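You operate a simulated robot arm through the tools that you are given. There is no shell and no other tool.

The job below is to be done with a simulated robot arm. You get a single attempt, and the scene is never put back.

## Task
Sieve icing over the middle of the apricot tart.
Fine: take it from the white jug, pour it all into the round sieve, put the jug back, rest the sieve on the small white plate; fingers off the filling. Spill a teaspoon at most, drop nothing, leave nothing switched on. Set down upright: white jug.

Only the result counts: the job must be done as asked and must still hold three seconds after the hand-in. Knocking over, shifting, dropping, spilling or breaking anything else fails it.

## Robot
A 7-joint arm with a three-finger gripper, fixed in place. Base frame: the origin is at the foot of the arm, x ahead of it, y to its left, z up; the work surface is at about z = 880. Lengths are in mm, angles in rad, forces in N, time in s.
Its first joint turns from -2.897 to 2.897 rad. Payload 2.69 kg.
The TCP is the grasp point between the finger pads, 30 mm short of the fingertips. In the tool frame z runs along the fingers and y along their closing line. Largest opening 128 mm; the body of the gripper starts 117 mm behind the TCP.
Orientation is that of the tool frame in the base frame, as [roll, pitch, yaw] about the fixed x, y, z axes, in that order (R = Rz(yaw) Ry(pitch) Rx(roll)). With the fingers straight down and closing along the base's y, the tool's x points along the base's -x, its y along +y and its z along -z.

## Interface
- The arm moves only by the tool arm_command. Its argument "series" is a list of rows, each an object of numbers (a shift or turn left out is 0, a gripper value left out holds the last): "x", "y", "z": the shift along the tool's x, y, z in mm; "ax", "ay", "az": the turn, a rotation vector about the tool's x, y, z in rad; "fingers": the closure in counts, from 0 (fully open) to 255 (shut). In form: [{"x": .., "y": .., "z": .., "ax": .., "ay": .., "az": .., "fingers": ..}, ...]. A call has 1 to 20 rows; each row shifts and turns the commanded pose from where the row before left it, along the tool's axes as they then stand. A row lasts 0.2 s, in which the tool goes at most 50 mm and 0.15 rad; a call with a longer step from one row to the next is refused whole, and so is a gripper value outside its range. Where a pose cannot be reached the arm comes as near as it can. A force on the tool above 40 N (or 10 N above the force at the start of the call, whichever is more), or a blocked arm, ends the call early, and 0.2 s more pass. The fingers move at their own pace and stop on an object; they squeeze with about 37 N. The grip force told is the motor's: it shows also when the fingers shut on nothing. Time passes only in rows, and 0.2 s behind the last, so rows that do not move let the fingers close. The reply holds the time, the measured pose of the TCP, the force on the tool along the base axes, the opening and the grip force, in the units named above and with some noise, with the torque about the TCP (base axes, N m) and any sound that the robot's microphone picked up.
- Cameras (640 x 400 px; columns grow to the right, rows downward): "scene" is fixed at [222, 509, 1494.9]; the picture's right is [-0.43, -0.90, 0.00], its down [-0.57, 0.27, -0.77] and it looks along [0.70, -0.33, -0.63] (base axes); focal length 284 px, centre (320, 200). "wrist" rides on the gripper at [58, 54, -131] in the tool frame; the picture's right is [-0.68, 0.74, 0.00], its down [-0.62, -0.57, -0.55] and it looks along [-0.40, -0.37, 0.84] (tool axes); focal length 234 px, centre (320, 200).
- camera(camera): a new picture of that camera. The clock stands still meanwhile.
- raise_lower(by): slides the trunk up (or, below 0, down) by that many mm; the arm rides with it, the base frame stays. It gives what a move gives, with no picture.
- point_at(camera, pixels): for up to 12 pixels [column, row] of the newest picture of that camera ("zoom" is the newest enlarged one), the place [x, y, z] in the base frame of the surface seen there, good to about 2 mm, but the place of the scene camera against the robot may be out by one fixed shift of up to 25 mm in any direction. The clock stands still meanwhile.
- zoom(camera, box): a new picture of the part [left, top, right, bottom] of that camera's present view, enlarged. The clock stands still meanwhile.
- hand_in(): hands the job in; it is judged then, once.

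Open the gripper and draw the arm clear of the work before you hand the job in, unless the task says otherwise.

The tools are called by a JSON object that holds its "api" and its "payload". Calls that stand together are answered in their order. arm_command: Moves the arm, as the interface text tells. Its arguments: {"type":"object","properties":{"series":{"type":"array"}},"required":["series"]} The other tools are called the same way: raise_lower (by) slides the trunk up or down; camera (camera) takes a picture; point_at (camera, pixels) gives the place of the surface under pixels of a picture; zoom (camera, box) takes an enlarged picture of a part of a camera's view; hand_in () hands the job in.

At the start:

```text
time_s: 0.0
position: [629.7, 373.3, 1249.2]
tcp_rot: [3.141, 0.001, -3.141]
contact_force: [0.5, -0.4, 0.1]
wrist_torque: [0.01, 0.02, -0.02]
opening: 128.0
grip_force: 0.0
trunk travel left (down, up): [-150.0, 200.0]
```

scene: 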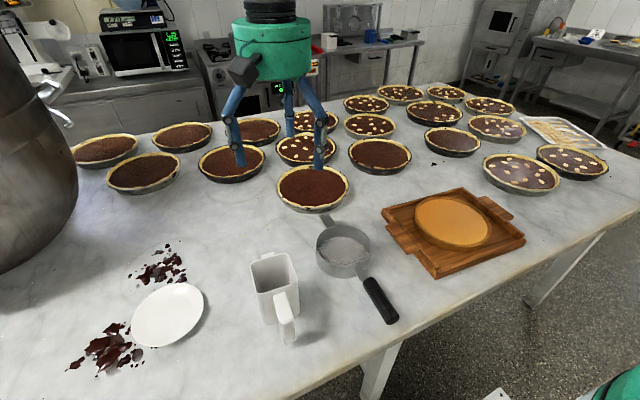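
wrist: 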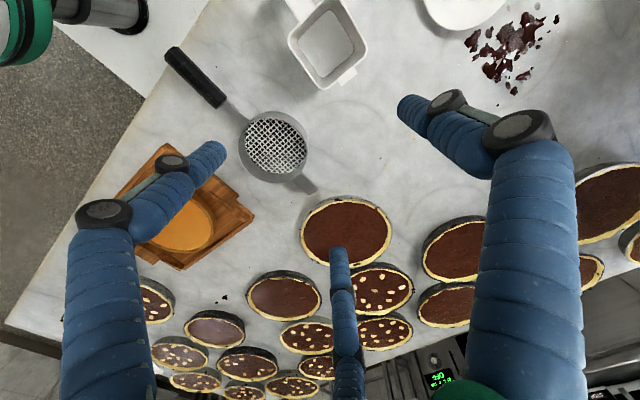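

I see the orange (apricot) tart on a wooden tray around scene pixel (453,222), the sieve at (343,250), the white jug at (273,285) and the small plate at (168,314). I'll enlarge these regions to look at details first.

{"api": "zoom", "payload": {"camera": "scene", "box": [220, 200, 420, 350]}}

{"api": "zoom", "payload": {"camera": "wrist", "box": [100, 0, 400, 280]}}

```text
2.67 times, centred on (320, 275) of scene
```

zoom: 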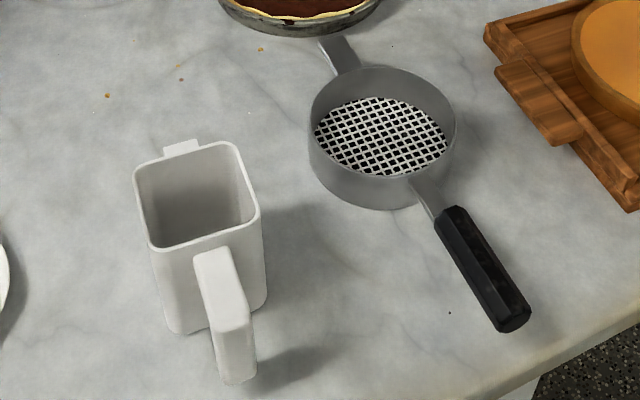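

```text
1.43 times, centred on (250, 140) of wrist
```

zoom: 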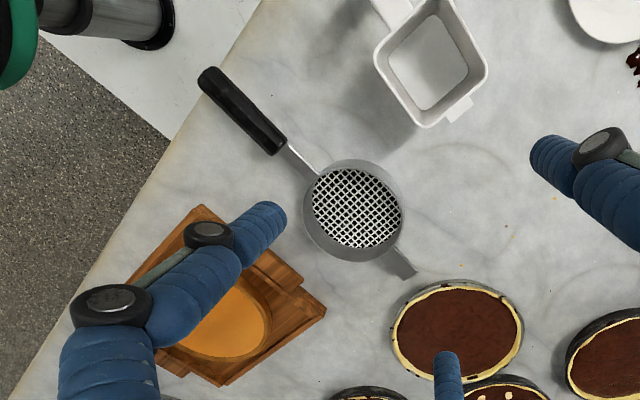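

The wrist view shows the jug with powder in it, its lip opposite the handle, and the sieve with a lug opposite its handle. I'll ask for the places of key points in both views.

{"api": "point_at", "payload": {"camera": "wrist", "pixels": [[170, 55], [222, 102], [240, 118], [273, 145], [296, 180], [312, 190], [305, 140], [240, 150], [275, 115], [330, 45], [352, 72], [345, 85]]}}

{"api": "point_at", "payload": {"camera": "scene", "pixels": [[168, 314], [155, 345], [180, 285], [343, 250], [369, 279], [391, 320], [326, 217], [275, 285], [288, 325], [283, 295], [453, 222], [442, 275]]}}

{"api": "camera", "payload": {"camera": "wrist"}}

```text
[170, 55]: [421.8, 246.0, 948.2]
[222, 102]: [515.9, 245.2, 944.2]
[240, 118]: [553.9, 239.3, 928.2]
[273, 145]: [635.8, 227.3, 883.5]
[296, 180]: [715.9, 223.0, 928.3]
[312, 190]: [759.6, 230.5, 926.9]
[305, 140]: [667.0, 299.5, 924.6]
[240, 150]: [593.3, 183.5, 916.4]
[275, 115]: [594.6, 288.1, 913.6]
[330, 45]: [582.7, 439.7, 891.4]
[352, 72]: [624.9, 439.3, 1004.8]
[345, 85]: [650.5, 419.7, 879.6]
```

```text
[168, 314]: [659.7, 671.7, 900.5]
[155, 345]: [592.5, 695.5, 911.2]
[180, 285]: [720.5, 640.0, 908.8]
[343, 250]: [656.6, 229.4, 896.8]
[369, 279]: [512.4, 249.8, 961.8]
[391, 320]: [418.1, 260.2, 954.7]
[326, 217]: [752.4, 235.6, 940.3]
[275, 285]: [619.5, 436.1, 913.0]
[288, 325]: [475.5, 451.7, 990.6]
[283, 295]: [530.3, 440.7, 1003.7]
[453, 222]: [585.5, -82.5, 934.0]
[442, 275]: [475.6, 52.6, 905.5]
```

```text
taken
```

wrist: 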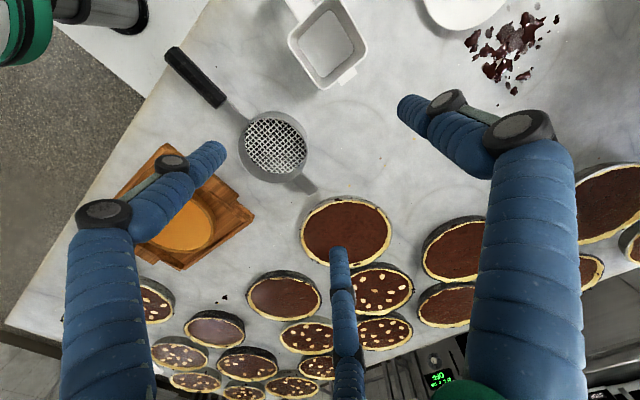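

The sieve lies with its handle toward the robot (x≈420 to 530, y≈245), the jug's handle also points to −x with the lip at +x. I'll move the wrist camera closer above the jug to measure it.

{"api": "arm_command", "payload": {"series": [{"x": 22, "y": 28, "z": 20}, {"x": 22, "y": 28, "z": 20}, {"x": 22, "y": 28, "z": 20}, {"x": 22, "y": 28, "z": 20}, {"x": 22, "y": 28, "z": 20}, {}]}}

{"api": "camera", "payload": {"camera": "wrist"}}

{"api": "zoom", "payload": {"camera": "scene", "box": [230, 235, 330, 350]}}

```text
time_s: 1.4
position: [519.3, 514.7, 1146.9]
tcp_rot: [3.14, -0.002, -3.141]
contact_force: [-0.2, 0.7, 0.1]
wrist_torque: [-0.03, -0.02, 0.01]
opening: 128.0
grip_force: 0.0
trunk travel left (down, up): [-150.0, 200.0]
```

```text
taken
```

wrist: 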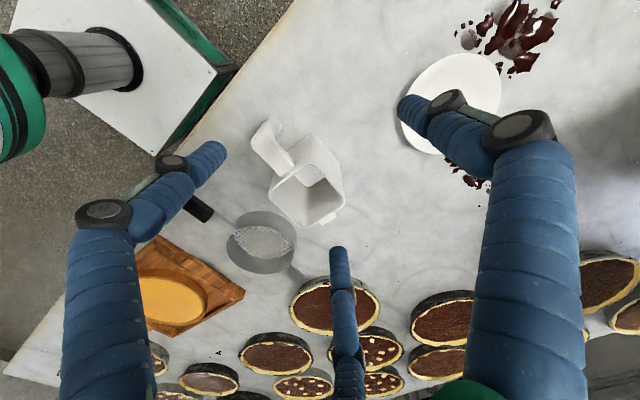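

```text
3.48 times, centred on (280, 292) of scene
```

zoom: 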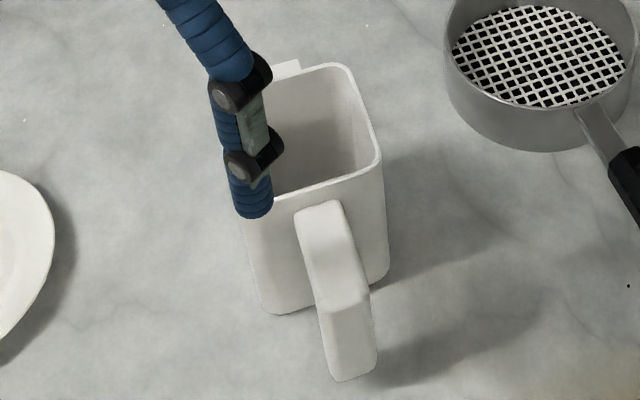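

The fingers look like three blue segments in the wrist view, with tips near (408,105), (215,150) and (337,250). I'll probe those along with the jug's points to understand the real geometry.

{"api": "point_at", "payload": {"camera": "wrist", "pixels": [[408, 108], [218, 150], [338, 255], [540, 200], [110, 260], [346, 350], [170, 162], [515, 128], [205, 210], [262, 243], [700, 0], [170, 280]]}}

{"api": "zoom", "payload": {"camera": "wrist", "box": [200, 80, 400, 240]}}

```text
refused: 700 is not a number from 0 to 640
```

```text
2.50 times, centred on (300, 160) of wrist
```

zoom: 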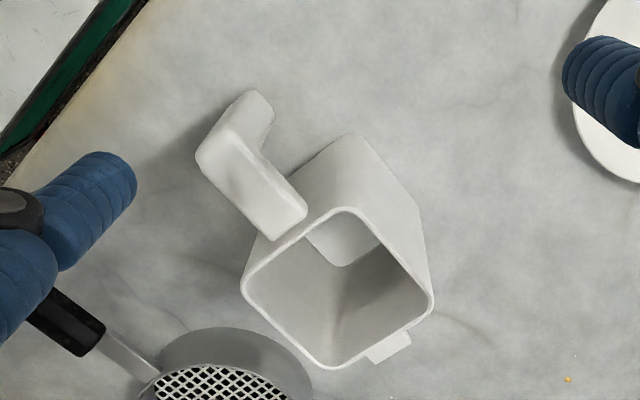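

The enlarged wrist view shows the jug rim corners near zoom (345,210), (245,290), (330,365), (432,295), the handle going from (290,215) out to (215,140). I'll measure those points and the finger segments.

{"api": "point_at", "payload": {"camera": "zoom", "pixels": [[345, 210], [245, 288], [330, 366], [432, 297], [388, 350], [295, 215], [250, 190], [212, 145], [240, 135], [262, 100], [350, 140], [412, 200]]}}

{"api": "point_at", "payload": {"camera": "wrist", "pixels": [[408, 108], [218, 150], [338, 255], [540, 200], [110, 260], [346, 350], [170, 162], [515, 128], [300, 200], [262, 243], [450, 100], [170, 295]]}}

```text
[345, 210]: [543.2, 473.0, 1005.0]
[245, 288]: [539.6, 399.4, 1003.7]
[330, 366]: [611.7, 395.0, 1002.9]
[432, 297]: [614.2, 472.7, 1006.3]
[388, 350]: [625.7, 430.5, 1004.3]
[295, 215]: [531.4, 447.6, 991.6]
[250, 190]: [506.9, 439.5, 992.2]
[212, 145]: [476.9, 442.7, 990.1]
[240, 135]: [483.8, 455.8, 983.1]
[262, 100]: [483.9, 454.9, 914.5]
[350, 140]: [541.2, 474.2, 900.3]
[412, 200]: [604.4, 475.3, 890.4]
```

```text
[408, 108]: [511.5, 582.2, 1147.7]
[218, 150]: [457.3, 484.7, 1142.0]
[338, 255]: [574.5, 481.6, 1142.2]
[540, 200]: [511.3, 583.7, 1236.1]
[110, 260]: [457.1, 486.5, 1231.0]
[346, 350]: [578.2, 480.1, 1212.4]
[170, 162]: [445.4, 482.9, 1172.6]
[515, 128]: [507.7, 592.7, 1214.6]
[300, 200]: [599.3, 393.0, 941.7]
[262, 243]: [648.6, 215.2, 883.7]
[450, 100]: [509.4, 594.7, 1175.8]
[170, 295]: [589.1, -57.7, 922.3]
```

Fingers render as three at 120°, yet the text says two along tool y; the jug is a straight square prism (x 539–615, y 395–474, rim z≈1004, handle out to x≈477, lip at x≈626). I'll rise clear and shut the fingers partly to see how they move.

{"api": "arm_command", "payload": {"series": [{"z": -45}, {"z": -45}, {"z": -45}, {"z": -15, "fingers": 120}, {}, {}, {}]}}

{"api": "camera", "payload": {"camera": "wrist"}}

{"api": "camera", "payload": {"camera": "scene"}}

```text
time_s: 3.0
position: [520.8, 511.9, 1298.5]
tcp_rot: [-3.141, 0.001, -3.141]
contact_force: [0.1, 0.8, -0.5]
wrist_torque: [-0.03, -0.01, -0.03]
opening: 67.6
grip_force: 0.1
trunk travel left (down, up): [-150.0, 200.0]
```

```text
taken
```

wrist: 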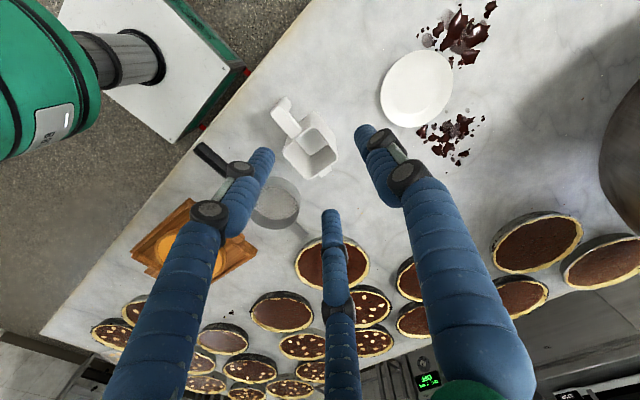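

```text
taken
```

scene: 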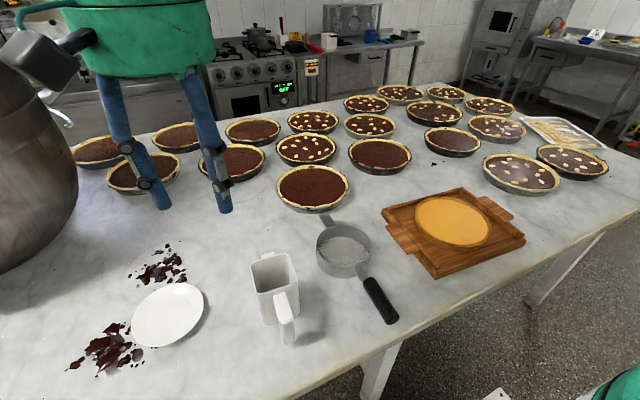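

With opening 67.6 the three rendered fingers have moved in; I'll probe their positions to see whether they close radially and how they sit against the TCP.

{"api": "point_at", "payload": {"camera": "wrist", "pixels": [[362, 132], [265, 155], [330, 218], [440, 220], [215, 235], [340, 320], [400, 155], [335, 280], [375, 135], [272, 160], [325, 225], [480, 340]]}}

{"api": "zoom", "payload": {"camera": "scene", "box": [20, 0, 260, 240]}}

```text
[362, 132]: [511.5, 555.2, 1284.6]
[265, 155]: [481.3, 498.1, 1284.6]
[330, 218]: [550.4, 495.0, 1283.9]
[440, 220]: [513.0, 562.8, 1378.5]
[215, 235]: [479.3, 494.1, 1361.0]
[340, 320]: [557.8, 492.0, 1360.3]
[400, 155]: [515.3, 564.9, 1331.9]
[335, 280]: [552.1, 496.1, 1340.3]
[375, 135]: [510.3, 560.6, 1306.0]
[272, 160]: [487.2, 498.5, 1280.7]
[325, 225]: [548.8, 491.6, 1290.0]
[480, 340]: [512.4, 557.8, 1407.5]
```

```text
1.67 times, centred on (140, 120) of scene
```

zoom: 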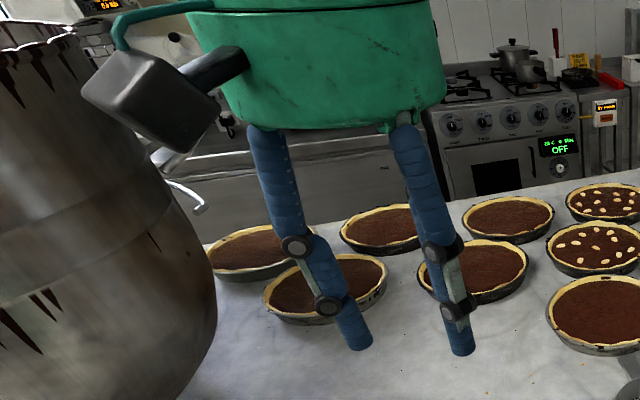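

The rendering looks like a three-finger skin. I'll measure the table edge, plate, and bowl positions from this wrist view before testing physically on bare table.

{"api": "point_at", "payload": {"camera": "wrist", "pixels": [[290, 30], [215, 120], [120, 215], [400, 75], [450, 85], [385, 90], [420, 125], [418, 52], [590, 130], [500, 120], [350, 60], [345, 250]]}}

{"api": "point_at", "payload": {"camera": "scene", "pixels": [[100, 375], [340, 345], [240, 385], [225, 240], [240, 300], [215, 330], [133, 330], [204, 300], [170, 284], [165, 346], [300, 370], [70, 150]]}}

```text
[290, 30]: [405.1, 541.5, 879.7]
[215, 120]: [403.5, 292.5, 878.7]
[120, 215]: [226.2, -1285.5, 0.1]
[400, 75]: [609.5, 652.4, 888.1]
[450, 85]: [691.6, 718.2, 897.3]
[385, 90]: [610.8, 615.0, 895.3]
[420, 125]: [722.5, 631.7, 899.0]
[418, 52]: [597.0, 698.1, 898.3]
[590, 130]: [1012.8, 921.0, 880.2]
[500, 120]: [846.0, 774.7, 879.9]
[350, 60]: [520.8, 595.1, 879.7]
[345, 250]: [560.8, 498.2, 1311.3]
```

```text
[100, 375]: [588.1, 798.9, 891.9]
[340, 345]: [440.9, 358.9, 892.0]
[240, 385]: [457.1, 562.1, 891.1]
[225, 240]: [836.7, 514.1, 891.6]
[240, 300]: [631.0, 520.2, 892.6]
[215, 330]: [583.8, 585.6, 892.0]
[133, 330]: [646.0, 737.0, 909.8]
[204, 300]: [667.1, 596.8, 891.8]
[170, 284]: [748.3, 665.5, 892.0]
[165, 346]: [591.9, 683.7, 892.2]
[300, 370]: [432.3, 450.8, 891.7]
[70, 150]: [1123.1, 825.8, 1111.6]
```

The table's front edge is near x≈395, its top at z≈880 (scene reads z about 12 high), the plate is centred near (657,667) with rim z≈898. Now I test how far the tool can pitch forward here in free air, opening the fingers again.

{"api": "arm_command", "payload": {"series": [{"ay": -0.15, "fingers": 0}, {"ay": -0.15}, {"ay": -0.15}, {"ay": -0.15}, {"ay": -0.15}, {"ay": -0.15}, {"ay": -0.15}, {}]}}

{"api": "camera", "payload": {"camera": "scene"}}

{"api": "camera", "payload": {"camera": "wrist"}}

```text
time_s: 4.8
position: [520.5, 511.8, 1297.9]
tcp_rot: [3.141, 1.051, 3.14]
contact_force: [0.5, 0.6, 0.1]
wrist_torque: [0.02, -0.02, 0.0]
opening: 127.9
grip_force: 0.0
trunk travel left (down, up): [-150.0, 200.0]
```

```text
taken
```

scene: 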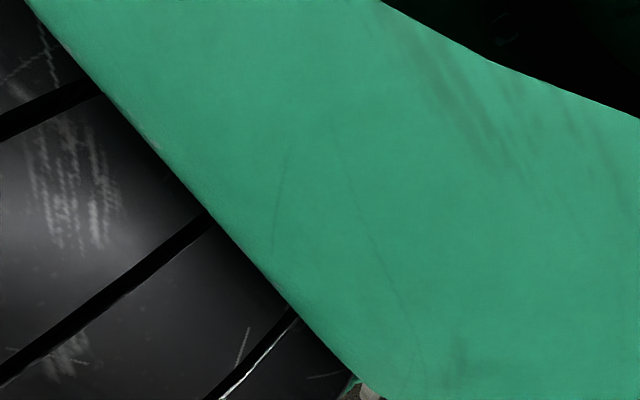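

```text
taken
```

wrist: 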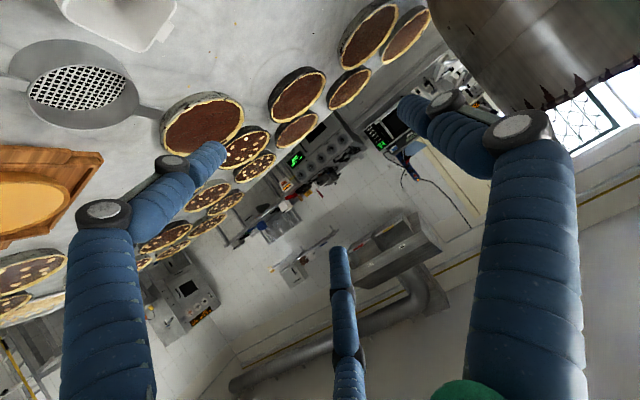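

The forward pitch to 60° from vertical was reached exactly. I'll go on to test a fully horizontal tool here in free air.

{"api": "arm_command", "payload": {"series": [{"ay": -0.15}, {"ay": -0.15}, {"ay": -0.15}, {"ay": -0.07}, {}]}}

```text
time_s: 6.0
position: [521.2, 512.6, 1298.9]
tcp_rot: [-0.048, 1.569, -0.048]
contact_force: [-0.1, 0.1, 0.0]
wrist_torque: [0.03, -0.01, -0.04]
opening: 128.2
grip_force: 0.1
trunk travel left (down, up): [-150.0, 200.0]
```

Fully horizontal is reachable too. Now I pitch to 0.70 rad from vertical and go down over bare table near (780,520) to check physically, by contact height, whether only two fingers exist.

{"api": "arm_command", "payload": {"series": [{"ay": 0.15}, {"ay": 0.15}, {"ay": 0.15}, {"ay": 0.15}, {"ay": 0.15}, {"ay": 0.12}, {"z": 49}, {"z": 49}, {"z": 49}, {"z": 49}, {"z": 49}, {"z": 49}, {"z": 49}, {"z": 45, "y": 8}, {}]}}

{"api": "camera", "payload": {"camera": "scene"}}

{"api": "camera", "payload": {"camera": "wrist"}}

```text
time_s: 9.2
position: [772.2, 525.0, 1000.0]
tcp_rot: [3.14, 0.699, 3.141]
contact_force: [0.6, 0.2, -0.1]
wrist_torque: [-0.04, -0.03, -0.01]
opening: 127.9
grip_force: 0.1
trunk travel left (down, up): [-150.0, 200.0]
```

```text
taken
```

scene: 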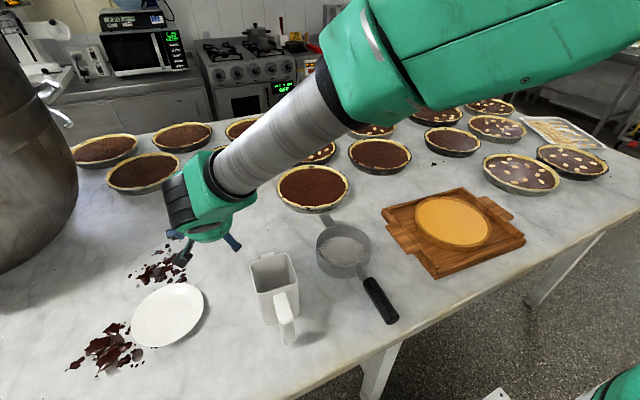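

```text
taken
```

wrist: 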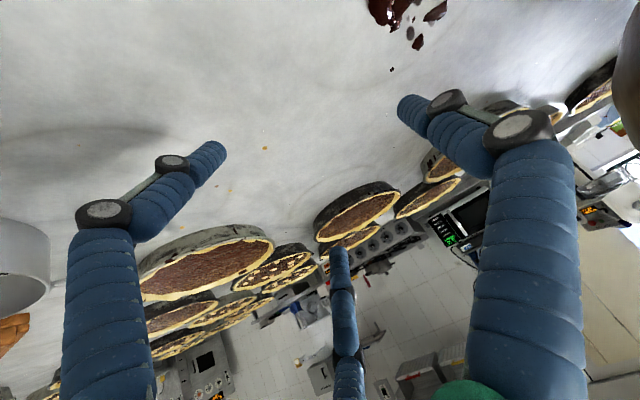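

The tool is at (772,525,1000) pitched 0.70 with the table below clear of crumbs. I go straight down to z≈930, where a third finger at tool +x would already touch but two fingers would not.

{"api": "arm_command", "payload": {"series": [{"x": 8, "z": 9.6}, {"x": 8, "z": 9.6}, {"x": 8, "z": 9.6}, {"x": 4, "z": 4.8}, {"x": 3.2, "z": 3.8}, {"x": 3.2, "z": 3.8}, {"x": 3.2, "z": 3.8}, {"x": 3.2, "z": 3.8}, {}]}}

```text
time_s: 11.2
position: [771.5, 521.2, 938.8]
tcp_rot: [-3.14, 0.701, -3.14]
contact_force: [-0.4, 0.7, 1.0]
wrist_torque: [0.0, 0.02, -0.01]
opening: 127.9
grip_force: 0.0
trunk travel left (down, up): [-150.0, 200.0]
```

No contact at z=938.8; continue a bit lower in small steps to z≈920 to be conclusive.

{"api": "arm_command", "payload": {"series": [{"x": 2.6, "z": 3.1}, {"x": 2.6, "z": 3.1}, {"x": 2.6, "z": 3.1}, {"x": 2.6, "z": 3.1}, {}]}}

{"api": "camera", "payload": {"camera": "wrist"}}

{"api": "zoom", "payload": {"camera": "scene", "box": [140, 130, 300, 290]}}

```text
time_s: 12.4
position: [769.1, 520.8, 920.4]
tcp_rot: [-3.142, 0.701, -3.141]
contact_force: [-1.8, -1.1, 4.7]
wrist_torque: [-0.16, 0.17, 0.05]
opening: 127.8
grip_force: 0.1
trunk travel left (down, up): [-150.0, 200.0]
```

```text
taken
```

wrist: 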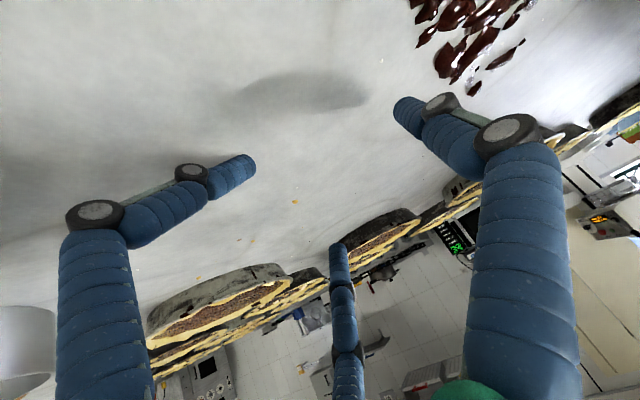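

```text
2.50 times, centred on (220, 210) of scene
```

zoom: 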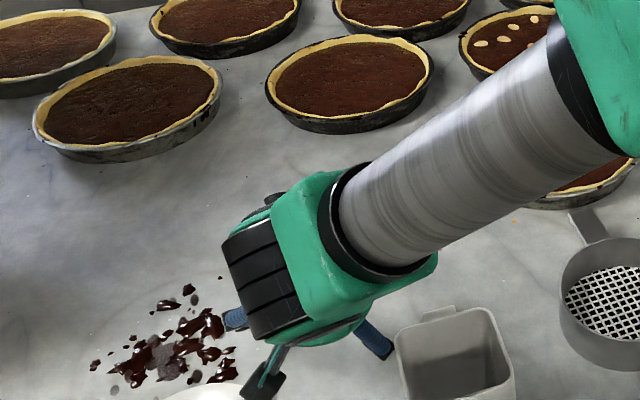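

The touch came early at z≈920 (4.7 N, torque −0.16, 0.17 N m) and the left finger visibly bent in the wrist view, its tip moving from (215,150) to (245,165). So there really are three flexing fingers at 120° (inner faces at half the opening), and I plan grasps for that. I rise and turn the tool down again.

{"api": "arm_command", "payload": {"series": [{"x": -25.8, "z": -30.6}, {"x": -25.8, "z": -30.6}, {"x": -25.8, "z": -30.6}, {"x": -25.8, "z": -30.6}, {"x": -25.8, "z": -30.6}, {"x": -25.8, "z": -30.6}, {"x": -25.8, "z": -30.6}, {"ay": 0.14}, {"ay": 0.14}, {"ay": 0.14}, {"ay": 0.14}, {"ay": 0.14}, {}]}}

{"api": "camera", "payload": {"camera": "wrist"}}

```text
time_s: 15.2
position: [771.8, 521.2, 1201.2]
tcp_rot: [-3.14, 0.0, 3.141]
contact_force: [0.4, 0.6, -0.9]
wrist_torque: [0.03, 0.04, 0.03]
opening: 127.9
grip_force: 0.0
trunk travel left (down, up): [-150.0, 200.0]
```

```text
taken
```

wrist: 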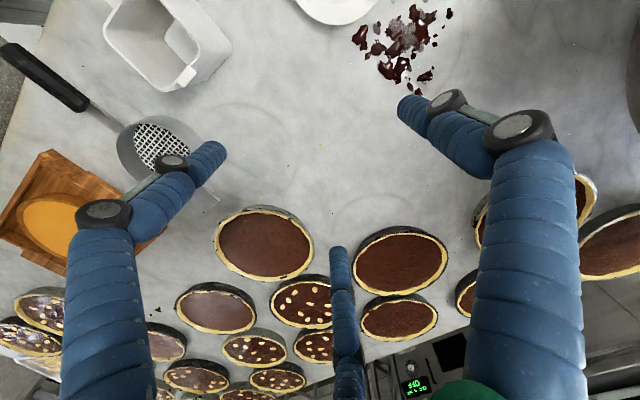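

Back to vertical at (772,521,1201), fingers straight again. Next I fly high over to view the tart and its tray from about (508,−14,1150).

{"api": "arm_command", "payload": {"series": [{"x": 20.3, "y": -41.2, "z": 3.8}, {"x": 20.3, "y": -41.2, "z": 3.8}, {"x": 20.3, "y": -41.2, "z": 3.8}, {"x": 20.3, "y": -41.2, "z": 3.8}, {"x": 20.3, "y": -41.2, "z": 3.8}, {"x": 20.3, "y": -41.2, "z": 3.8}, {"x": 20.3, "y": -41.2, "z": 3.8}, {"x": 20.3, "y": -41.2, "z": 3.8}, {"x": 20.3, "y": -41.2, "z": 3.8}, {"x": 20.3, "y": -41.2, "z": 3.8}, {"x": 20.3, "y": -41.2, "z": 3.8}, {"x": 20.3, "y": -41.2, "z": 3.8}, {"x": 20.3, "y": -41.2, "z": 3.8}, {}]}}

{"api": "camera", "payload": {"camera": "wrist"}}

{"api": "camera", "payload": {"camera": "scene"}}

```text
time_s: 18.2
position: [504.5, -13.7, 1150.7]
tcp_rot: [3.141, 0.001, -3.14]
contact_force: [-0.2, -1.0, 0.2]
wrist_torque: [0.02, -0.02, 0.0]
opening: 127.9
grip_force: 0.0
trunk travel left (down, up): [-150.0, 200.0]
```

```text
taken
```

wrist: 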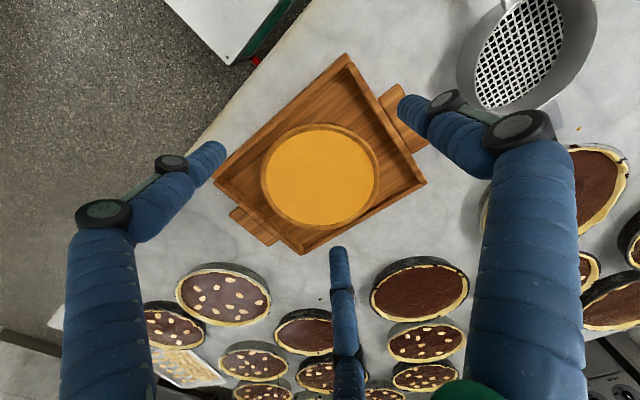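

```text
taken
```

scene: 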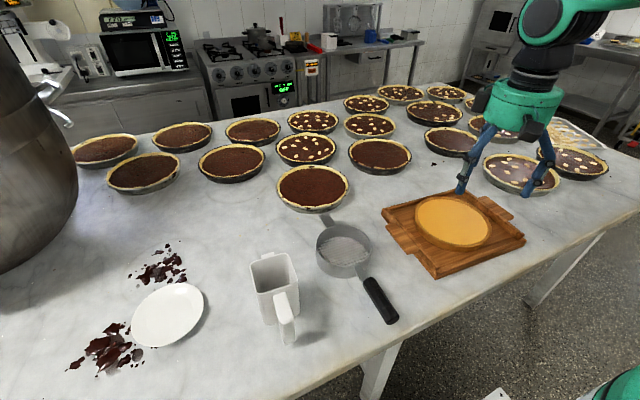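

The wrist view shows the tart (centre near (320,176)) in the tray (corners near (345,57), (218,178), (303,252), (425,180)). I measure tart, tray rails and the sieve mesh here.

{"api": "point_at", "payload": {"camera": "wrist", "pixels": [[320, 176], [320, 128], [266, 175], [318, 225], [378, 180], [345, 58], [219, 178], [303, 250], [424, 180], [388, 125], [255, 222], [275, 122]]}}

{"api": "zoom", "payload": {"camera": "wrist", "box": [440, 0, 620, 120]}}

```text
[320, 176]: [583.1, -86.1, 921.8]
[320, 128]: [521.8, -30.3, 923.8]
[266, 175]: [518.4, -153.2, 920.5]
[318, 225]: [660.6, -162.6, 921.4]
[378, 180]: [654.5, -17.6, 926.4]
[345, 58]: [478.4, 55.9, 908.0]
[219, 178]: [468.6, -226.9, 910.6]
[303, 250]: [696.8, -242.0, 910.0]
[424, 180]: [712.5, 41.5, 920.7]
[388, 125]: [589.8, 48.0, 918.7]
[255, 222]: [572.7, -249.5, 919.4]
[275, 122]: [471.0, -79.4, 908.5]
```

```text
3.33 times, centred on (530, 60) of wrist
```

zoom: 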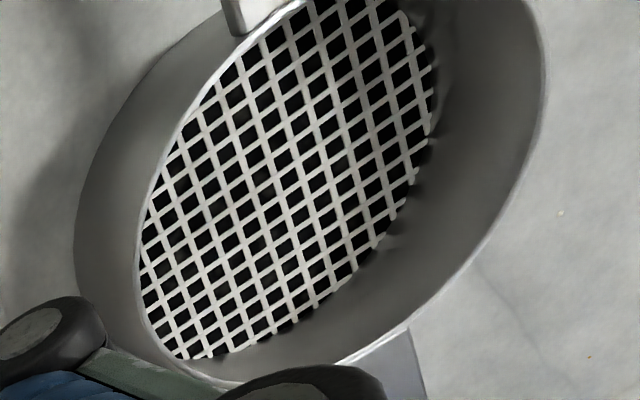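

The tart is flat at z≈921.5, centred near (588,−91) with radius ≈95, and the tray rails (≈910) lie below its top, so the sieve must be hand-held over it. I fly back high to behind the jug at about (480,434,1250) and pitch the tool toward horizontal.

{"api": "arm_command", "payload": {"series": [{"x": 2.5, "y": 44.8, "z": -10}, {"x": 2.5, "y": 44.8, "z": -10}, {"x": 2.5, "y": 44.8, "z": -10}, {"x": 2.5, "y": 44.8, "z": -10}, {"x": 2.5, "y": 44.8, "z": -10}, {"x": 2.5, "y": 44.8, "z": -10}, {"x": 2.5, "y": 44.8, "z": -10}, {"x": 2.5, "y": 44.8, "z": -10}, {"x": 2.5, "y": 44.8, "z": -10}, {"x": 2.5, "y": 44.8, "z": -10}, {}]}}

{"api": "arm_command", "payload": {"series": [{"ay": -0.15}, {"ay": -0.15}, {"ay": -0.15}, {"ay": -0.15}, {"ay": -0.15}, {"ay": -0.15}, {"ay": -0.15}, {"ay": -0.15}, {"ay": -0.15}, {"ay": -0.15}, {"ay": -0.0708}, {}]}}

{"api": "arm_command", "payload": {"series": [{"az": 0.15}, {"az": 0.15}, {"az": 0.15}, {"az": 0.15}, {"az": 0.15}, {"az": 0.15}, {"az": 0.15}, {"az": 0.15}, {"az": 0.15}, {"az": 0.15}, {"az": 0.0708}, {}]}}

{"api": "camera", "payload": {"camera": "wrist"}}

{"api": "camera", "payload": {"camera": "scene"}}

```text
time_s: 20.6
position: [481.5, 432.2, 1254.4]
tcp_rot: [3.141, -0.001, -3.141]
contact_force: [-0.1, 1.0, 0.5]
wrist_torque: [-0.07, 0.04, -0.02]
opening: 128.0
grip_force: 0.0
trunk travel left (down, up): [-150.0, 200.0]
```

```text
time_s: 23.2
position: [482.2, 432.8, 1252.6]
tcp_rot: [-1.425, 1.571, -1.425]
contact_force: [0.4, 0.8, 0.2]
wrist_torque: [0.01, -0.01, -0.07]
opening: 128.0
grip_force: 0.1
trunk travel left (down, up): [-150.0, 200.0]
```

```text
time_s: 25.8
position: [468.9, 424.0, 1513.1]
tcp_rot: [1.676, 0.178, 1.591]
contact_force: [0.5, 0.7, 0.1]
wrist_torque: [0.02, -0.03, -0.02]
opening: 127.9
grip_force: 0.1
out of reach, approached as far as the arm can: row 5, 6, 7, 8, 9, 10, 11
trunk travel left (down, up): [-150.0, 200.0]
```

```text
taken
```

wrist: 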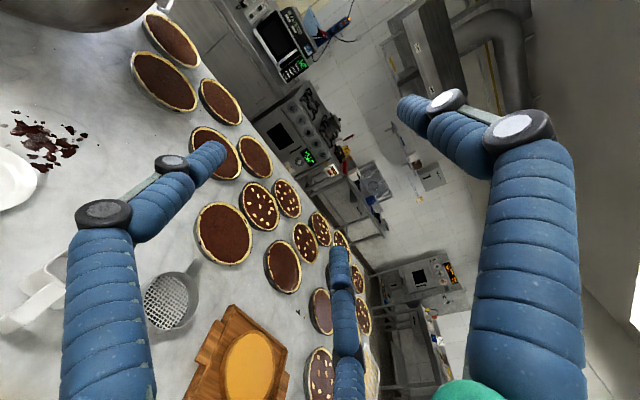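

```text
taken
```

scene: 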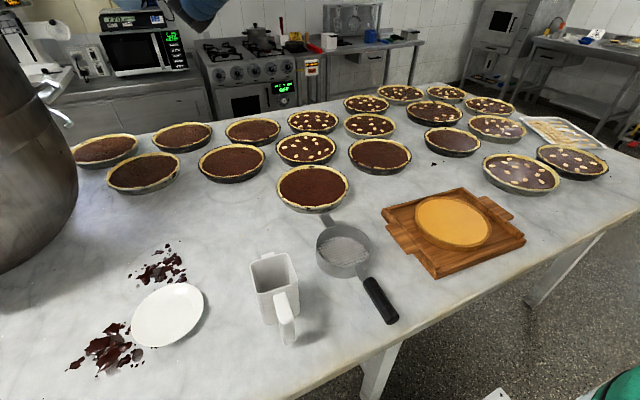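

The roll of +90° hit a joint limit (rows 5–11 out of reach, arm lifted to z=1513). I undo that roll first; the same orientation can be had by rolling −270° the other way.

{"api": "arm_command", "payload": {"series": [{"az": -0.0708}, {"az": -0.15}, {"az": -0.15}, {"az": -0.15}, {"az": -0.15}, {"az": -0.15}, {"az": -0.15}, {"az": -0.15}, {"az": -0.15}, {"az": -0.15}, {"az": -0.15}, {}]}}

```text
time_s: 28.4
position: [468.3, 423.4, 1514.0]
tcp_rot: [-2.097, 1.363, -2.085]
contact_force: [0.9, 0.8, 0.7]
wrist_torque: [-0.02, 0.01, -0.03]
opening: 127.8
grip_force: 0.0
trunk travel left (down, up): [-150.0, 200.0]
```

The pose is now (468,423,1514), tool z≈(0.995,0,−0.10), about 0.18 rad rolled to the negative side already. I come down 260 mm in base z and then roll the negative way while watching for reach warnings.

{"api": "arm_command", "payload": {"series": [{"x": 42.4, "y": 7.7, "z": 4.5}, {"x": 42.4, "y": 7.7, "z": 4.5}, {"x": 42.4, "y": 7.7, "z": 4.5}, {"x": 42.4, "y": 7.7, "z": 4.5}, {"x": 42.4, "y": 7.7, "z": 4.5}, {"x": 42.4, "y": 7.7, "z": 4.5}, {}]}}

{"api": "arm_command", "payload": {"series": [{"az": -0.15}, {"az": -0.15}, {"az": -0.15}, {"az": -0.15}, {"az": -0.15}, {"az": -0.15}, {"az": -0.15}, {"az": -0.15}, {"az": -0.15}, {"az": -0.15}, {}]}}

```text
time_s: 30.0
position: [469.2, 421.4, 1250.2]
tcp_rot: [-2.098, 1.365, -2.089]
contact_force: [0.2, 0.7, -0.9]
wrist_torque: [0.0, -0.01, -0.04]
opening: 128.3
grip_force: 0.0
trunk travel left (down, up): [-150.0, 200.0]
```

```text
time_s: 32.4
position: [467.7, 423.0, 1252.4]
tcp_rot: [-1.674, -0.107, -1.561]
contact_force: [1.0, -0.4, 0.1]
wrist_torque: [-0.02, -0.03, -0.01]
opening: 127.9
grip_force: 0.1
trunk travel left (down, up): [-150.0, 200.0]
```

The negative roll works so far (tool y now points down-ish). Continue another −3.0 rad to bring the single finger (tool y) upward.

{"api": "arm_command", "payload": {"series": [{"az": -0.15}, {"az": -0.15}, {"az": -0.15}, {"az": -0.15}, {"az": -0.15}, {"az": -0.15}, {"az": -0.15}, {"az": -0.15}, {"az": -0.15}, {"az": -0.15}]}}

{"api": "arm_command", "payload": {"series": [{"az": -0.15}, {"az": -0.15}, {"az": -0.15}, {"az": -0.15}, {"az": -0.15}, {"az": -0.15}, {"az": -0.15}, {"az": -0.15}, {"az": -0.15}, {"az": -0.15}, {}]}}

{"api": "camera", "payload": {"camera": "wrist"}}

```text
time_s: 34.6
position: [469.0, 424.0, 1254.6]
tcp_rot: [2.795, -1.461, 0.35]
contact_force: [-0.7, 0.0, 0.1]
wrist_torque: [-0.02, 0.0, -0.01]
opening: 128.0
grip_force: 0.1
trunk travel left (down, up): [-150.0, 200.0]
```

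```text
time_s: 37.0
position: [471.7, 419.2, 1249.6]
tcp_rot: [1.675, -0.029, 1.556]
contact_force: [0.5, 0.5, 0.1]
wrist_torque: [0.0, -0.01, 0.01]
opening: 127.9
grip_force: 0.0
trunk travel left (down, up): [-150.0, 200.0]
```

```text
taken
```

wrist: 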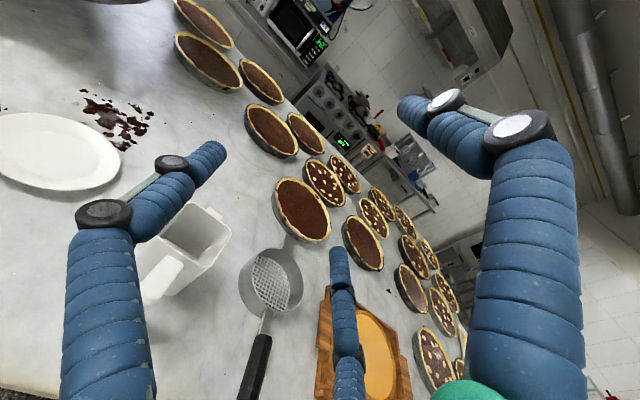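

The orientation is now as wanted (single finger up, tool pointing +x about 6° below horizontal). I trim the small residual tilt and move to above the jug's rear, (560,434,1110).

{"api": "arm_command", "payload": {"series": [{"x": 3.1, "y": -32.5, "z": 25.5}, {"x": 3.1, "y": -32.5, "z": 25.5}, {"x": 3.1, "y": -32.5, "z": 25.5}, {"x": 3.1, "y": -32.5, "z": 25.5}, {"az": -0.029, "ay": 0.012}, {}]}}

{"api": "camera", "payload": {"camera": "wrist"}}

{"api": "camera", "payload": {"camera": "scene"}}

```text
time_s: 38.4
position: [556.8, 440.7, 1112.6]
tcp_rot: [1.673, -0.008, 1.583]
contact_force: [0.1, 0.3, -0.6]
wrist_torque: [0.01, -0.04, 0.01]
opening: 127.7
grip_force: 0.0
trunk travel left (down, up): [-150.0, 200.0]
```

```text
taken
```

wrist: 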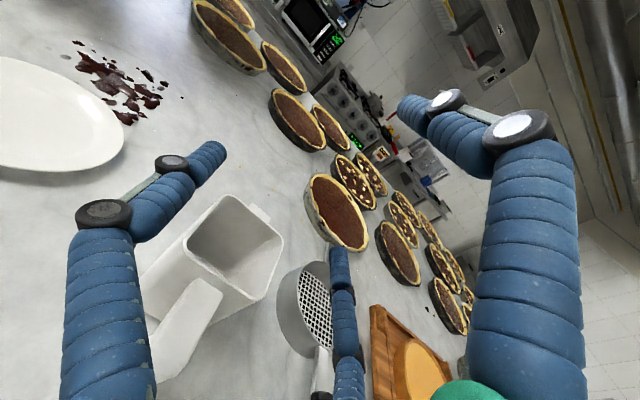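

```text
taken
```

scene: 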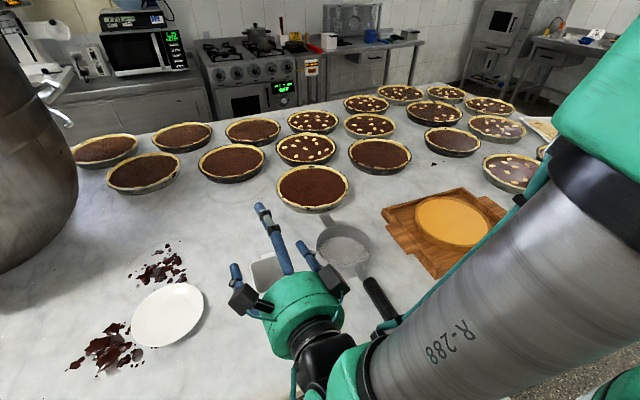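

The scene picture confirms three fingers with the single one on top and the pair at the sides. I re-measure the jug's rim from this close wrist view before descending.

{"api": "zoom", "payload": {"camera": "wrist", "box": [130, 170, 330, 390]}}

```text
1.82 times, centred on (230, 280) of wrist
```

zoom: 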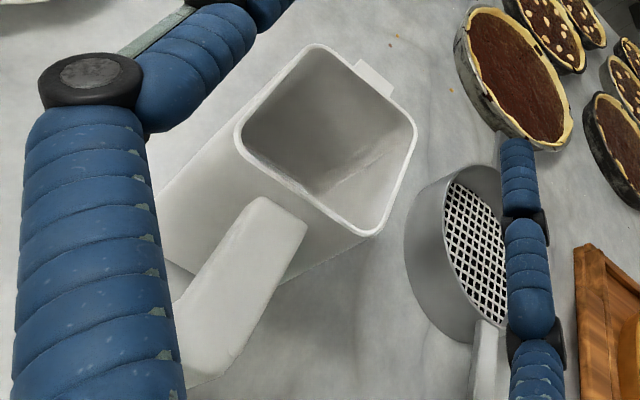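

{"api": "point_at", "payload": {"camera": "zoom", "pixels": [[277, 86], [370, 65], [398, 190], [300, 190], [265, 65], [318, 46], [415, 132], [372, 235], [238, 140], [265, 205], [300, 232], [225, 370]]}}

{"api": "point_at", "payload": {"camera": "wrist", "pixels": [[210, 155], [320, 375], [340, 270], [125, 260], [408, 105], [300, 330], [300, 265], [285, 300], [305, 350], [322, 265], [335, 310], [60, 100]]}}

```text
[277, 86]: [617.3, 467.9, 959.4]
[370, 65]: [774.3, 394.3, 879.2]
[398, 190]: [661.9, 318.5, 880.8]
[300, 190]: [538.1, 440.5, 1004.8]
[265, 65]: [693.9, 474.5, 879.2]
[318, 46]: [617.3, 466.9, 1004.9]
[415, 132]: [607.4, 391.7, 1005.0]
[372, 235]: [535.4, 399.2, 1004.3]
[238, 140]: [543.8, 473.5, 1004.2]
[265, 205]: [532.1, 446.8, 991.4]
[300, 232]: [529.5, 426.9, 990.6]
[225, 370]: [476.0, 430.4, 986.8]
```

```text
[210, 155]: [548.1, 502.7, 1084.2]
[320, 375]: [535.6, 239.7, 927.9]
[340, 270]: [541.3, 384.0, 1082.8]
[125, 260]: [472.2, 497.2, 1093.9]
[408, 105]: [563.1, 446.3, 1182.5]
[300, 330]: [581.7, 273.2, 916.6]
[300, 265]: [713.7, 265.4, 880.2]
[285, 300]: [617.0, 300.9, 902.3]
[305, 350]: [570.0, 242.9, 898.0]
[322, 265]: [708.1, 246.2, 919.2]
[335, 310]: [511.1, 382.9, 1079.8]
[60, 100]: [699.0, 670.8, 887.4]
```

Rim corners give the jug centre ≈(577,433), width ≈82, handle y 427–447. I correct y by −7.5 and descend 60 mm, then look again.

{"api": "arm_command", "payload": {"series": [{"x": -4, "y": -20, "z": 3}, {"x": -4, "y": -20, "z": 3}, {"y": -19.4, "z": 3}, {}]}}

{"api": "arm_command", "payload": {"series": [{}]}}

{"api": "camera", "payload": {"camera": "wrist"}}

```text
time_s: 39.4
position: [560.7, 433.3, 1051.4]
tcp_rot: [1.674, -0.009, 1.582]
contact_force: [-1.3, -0.1, -0.3]
wrist_torque: [-0.02, 0.01, -0.02]
opening: 127.7
grip_force: 0.1
trunk travel left (down, up): [-150.0, 200.0]
```

```text
time_s: 39.8
position: [559.2, 433.1, 1052.8]
tcp_rot: [1.674, -0.008, 1.581]
contact_force: [1.5, 0.1, -0.6]
wrist_torque: [0.01, -0.02, 0.01]
opening: 128.1
grip_force: 0.0
trunk travel left (down, up): [-150.0, 200.0]
```

```text
taken
```

wrist: 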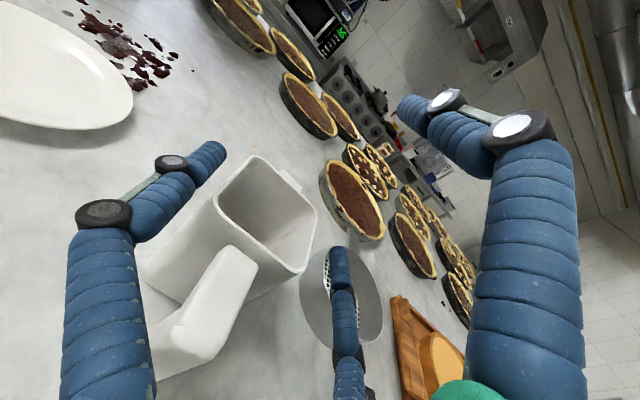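

The side fingers (tips at (215,150) and (338,255)) straddle the jug with space on both sides. I go down the last 42 mm to z≈1010.

{"api": "arm_command", "payload": {"series": [{"y": -14, "z": 1.4}, {"y": -14, "z": 1.4}, {"y": -14, "z": 1.4}, {}]}}

{"api": "camera", "payload": {"camera": "wrist"}}

{"api": "zoom", "payload": {"camera": "scene", "box": [200, 180, 400, 340]}}

```text
time_s: 40.8
position: [560.2, 432.4, 1011.2]
tcp_rot: [1.674, -0.009, 1.58]
contact_force: [-1.2, -0.1, 0.4]
wrist_torque: [-0.03, 0.01, 0.03]
opening: 127.9
grip_force: 0.2
trunk travel left (down, up): [-150.0, 200.0]
```

```text
taken
```

wrist: 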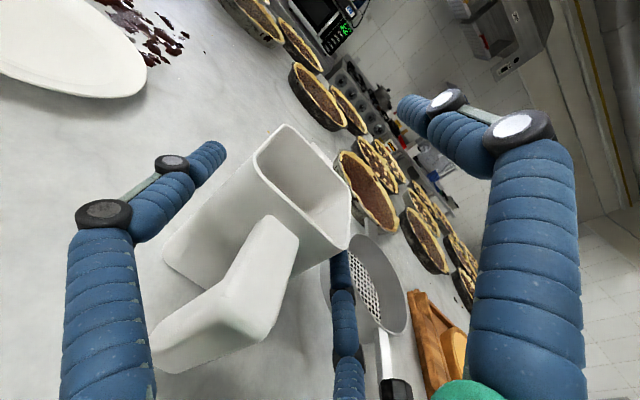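

```text
2.50 times, centred on (300, 260) of scene
```

zoom: 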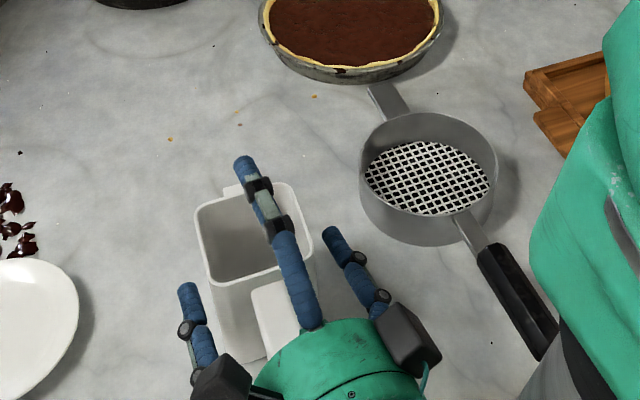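

Everything is clear; fingers flank the jug at zoom (345,250) and (190,300). I close in stages, first to about opening 100.

{"api": "arm_command", "payload": {"series": [{"fingers": 50}, {}, {}]}}

{"api": "arm_command", "payload": {"series": [{"fingers": 62}, {}, {}]}}

{"api": "arm_command", "payload": {"series": [{"fingers": 75}, {}, {}]}}

{"api": "camera", "payload": {"camera": "wrist"}}

{"api": "zoom", "payload": {"camera": "scene", "box": [200, 180, 400, 340]}}

```text
time_s: 41.6
position: [560.8, 432.8, 1010.7]
tcp_rot: [1.674, -0.008, 1.582]
contact_force: [-0.4, 0.2, -1.1]
wrist_torque: [0.0, -0.02, 0.0]
opening: 103.7
grip_force: 1.0
trunk travel left (down, up): [-150.0, 200.0]
```

```text
time_s: 42.4
position: [560.3, 433.1, 1010.6]
tcp_rot: [1.673, -0.009, 1.581]
contact_force: [0.0, -0.1, -0.7]
wrist_torque: [-0.02, 0.07, 0.01]
opening: 100.6
grip_force: 2.4
trunk travel left (down, up): [-150.0, 200.0]
```

```text
time_s: 43.2
position: [560.7, 433.3, 1011.6]
tcp_rot: [1.674, -0.009, 1.581]
contact_force: [0.8, 0.5, -0.8]
wrist_torque: [-0.03, -0.03, -0.01]
opening: 99.9
grip_force: 7.1
trunk travel left (down, up): [-150.0, 200.0]
```

```text
taken
```

wrist: 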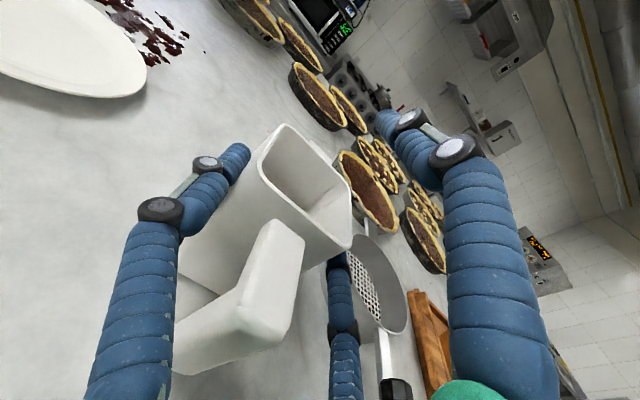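

```text
2.50 times, centred on (300, 260) of scene
```

zoom: 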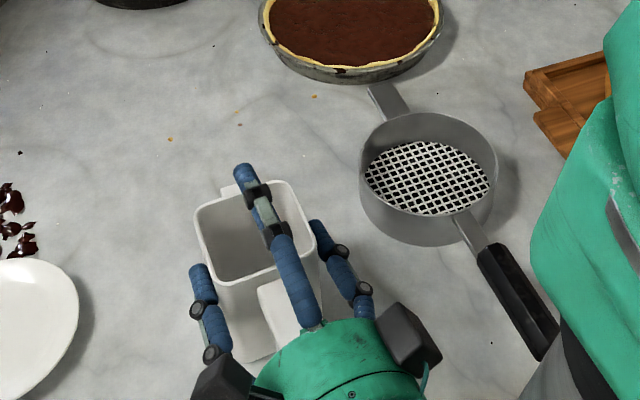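

Contact came at opening ≈100 with the force rising (7 N). I close further to increase the squeeze, watching whether the idle top finger keeps moving.

{"api": "arm_command", "payload": {"series": [{"fingers": 120}, {}, {}]}}

{"api": "camera", "payload": {"camera": "wrist"}}

```text
time_s: 44.0
position: [559.9, 432.5, 1010.3]
tcp_rot: [1.675, -0.01, 1.581]
contact_force: [0.2, 0.9, -1.8]
wrist_torque: [0.0, 0.02, -0.01]
opening: 99.5
grip_force: 24.2
trunk travel left (down, up): [-150.0, 200.0]
```

```text
taken
```

wrist: 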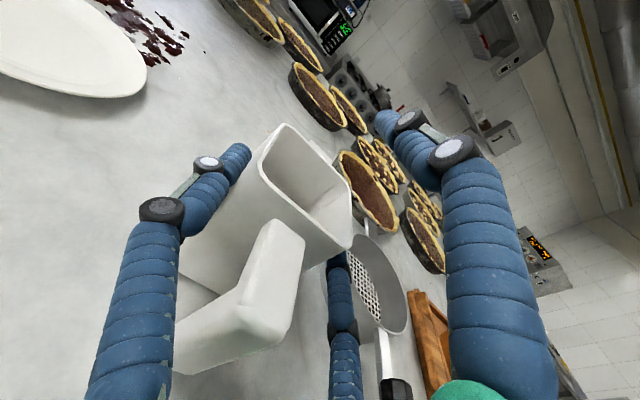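

The idle finger stays coupled (did not move), force 24 N. I squeeze fully and lift by 30 mm gently to see whether it holds.

{"api": "arm_command", "payload": {"series": [{"fingers": 255}, {}, {}]}}

{"api": "arm_command", "payload": {"series": [{"y": 5, "z": -0.5}, {"y": 5, "z": -0.5}, {"y": 10, "z": -1}, {"y": 10, "z": -1}, {}]}}

{"api": "camera", "payload": {"camera": "wrist"}}

{"api": "zoom", "payload": {"camera": "scene", "box": [200, 180, 400, 340]}}

```text
time_s: 44.8
position: [560.7, 432.6, 1011.5]
tcp_rot: [1.674, -0.008, 1.581]
contact_force: [-0.5, 0.4, -1.0]
wrist_torque: [0.01, -0.01, -0.04]
opening: 99.1
grip_force: 37.2
trunk travel left (down, up): [-150.0, 200.0]
```

```text
time_s: 46.0
position: [561.6, 432.2, 1041.9]
tcp_rot: [1.674, -0.009, 1.581]
contact_force: [0.3, 0.4, -1.3]
wrist_torque: [0.03, -0.04, 0.03]
opening: 99.1
grip_force: 37.1
trunk travel left (down, up): [-150.0, 200.0]
```

```text
taken
```

wrist: 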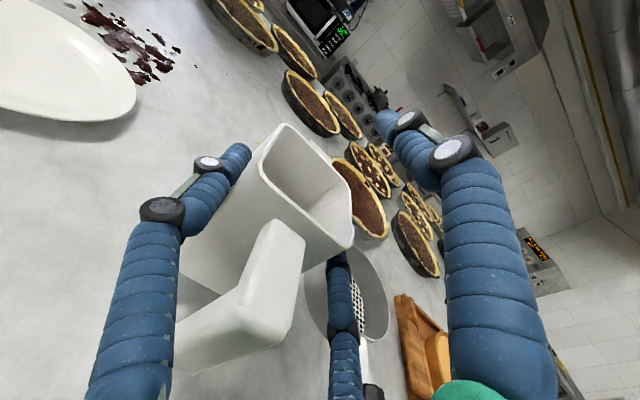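

```text
2.50 times, centred on (300, 260) of scene
```

zoom: 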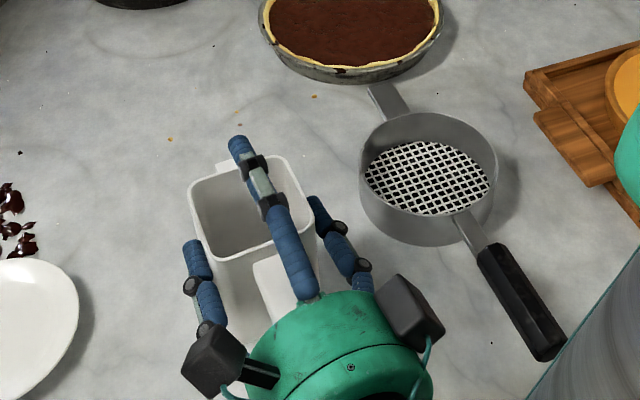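

The jug is lifted cleanly (light, grip steady at 37 N, view of jug unchanged relative to fingers). Now I measure the sieve bowl rim from this scene zoom, at (363,150), (496,150), (430,113), (425,213) and the mesh centre, along with the plate and handle for calibration.

{"api": "point_at", "payload": {"camera": "zoom", "pixels": [[364, 150], [495, 152], [430, 114], [385, 128], [470, 127], [428, 180], [400, 208], [465, 210], [372, 180], [488, 185], [545, 352], [483, 255]]}}

{"api": "zoom", "payload": {"camera": "wrist", "box": [220, 100, 420, 400]}}

```text
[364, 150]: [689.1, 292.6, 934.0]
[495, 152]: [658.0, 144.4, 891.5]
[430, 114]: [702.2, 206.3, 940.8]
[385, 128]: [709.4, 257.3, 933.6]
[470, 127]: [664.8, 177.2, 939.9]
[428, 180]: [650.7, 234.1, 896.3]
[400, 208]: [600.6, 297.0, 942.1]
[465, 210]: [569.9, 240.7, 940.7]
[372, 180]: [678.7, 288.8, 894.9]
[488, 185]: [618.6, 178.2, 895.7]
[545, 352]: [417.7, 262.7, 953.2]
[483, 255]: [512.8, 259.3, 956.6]
```

```text
1.33 times, centred on (320, 250) of wrist
```

zoom: 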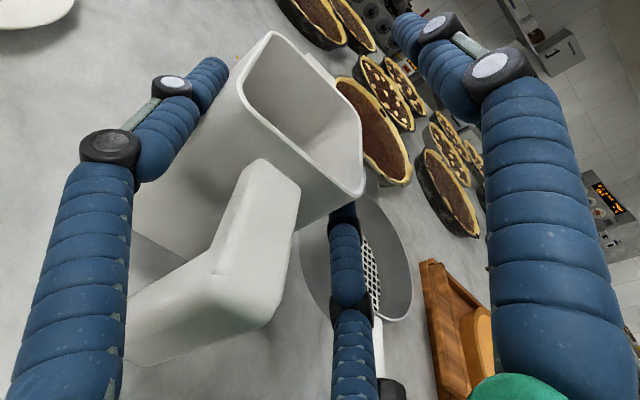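

The sieve bowl centre comes out near (641,238), radius ≈69, rim z≈928. I raise the jug upright by 110 mm, then carry it in −y to line it up with the sieve.

{"api": "arm_command", "payload": {"series": [{"y": 10, "z": -1}, {"y": 20, "z": -2}, {"y": 25, "z": -2.5}, {"y": 25, "z": -2.5}, {"y": 20, "z": -2}, {"y": 10, "z": -1}, {}]}}

{"api": "arm_command", "payload": {"series": [{"x": -10}, {"x": -20}, {"x": -25}, {"x": -25}, {"x": -25}, {"x": -25}, {"x": -25}, {"x": -20}, {"x": -12}, {"x": -7}, {}]}}

{"api": "camera", "payload": {"camera": "wrist"}}

{"api": "camera", "payload": {"camera": "scene"}}

```text
time_s: 47.6
position: [562.1, 431.6, 1152.1]
tcp_rot: [1.673, -0.009, 1.582]
contact_force: [-0.4, 0.3, -1.2]
wrist_torque: [-0.03, 0.01, 0.01]
opening: 98.7
grip_force: 36.8
trunk travel left (down, up): [-150.0, 200.0]
```

```text
time_s: 50.0
position: [561.7, 237.4, 1150.1]
tcp_rot: [1.673, -0.008, 1.583]
contact_force: [-0.2, -0.4, -1.5]
wrist_torque: [-0.02, 0.02, 0.03]
opening: 99.0
grip_force: 36.9
trunk travel left (down, up): [-150.0, 200.0]
```

```text
taken
```

wrist: 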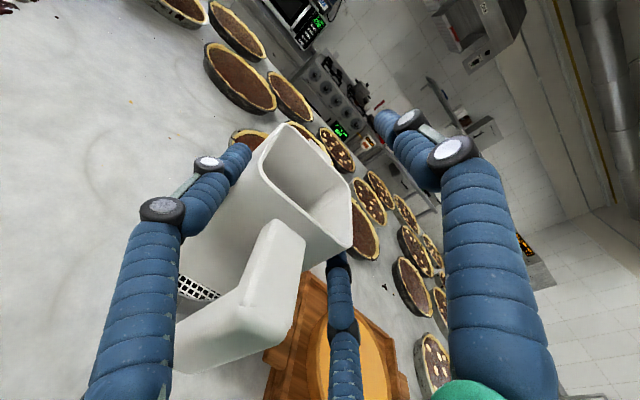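

```text
taken
```

scene: 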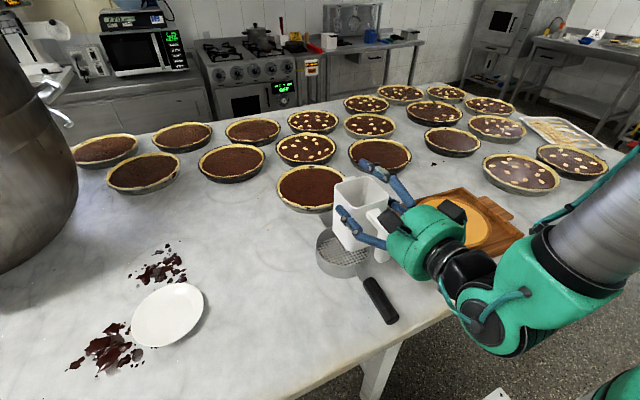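

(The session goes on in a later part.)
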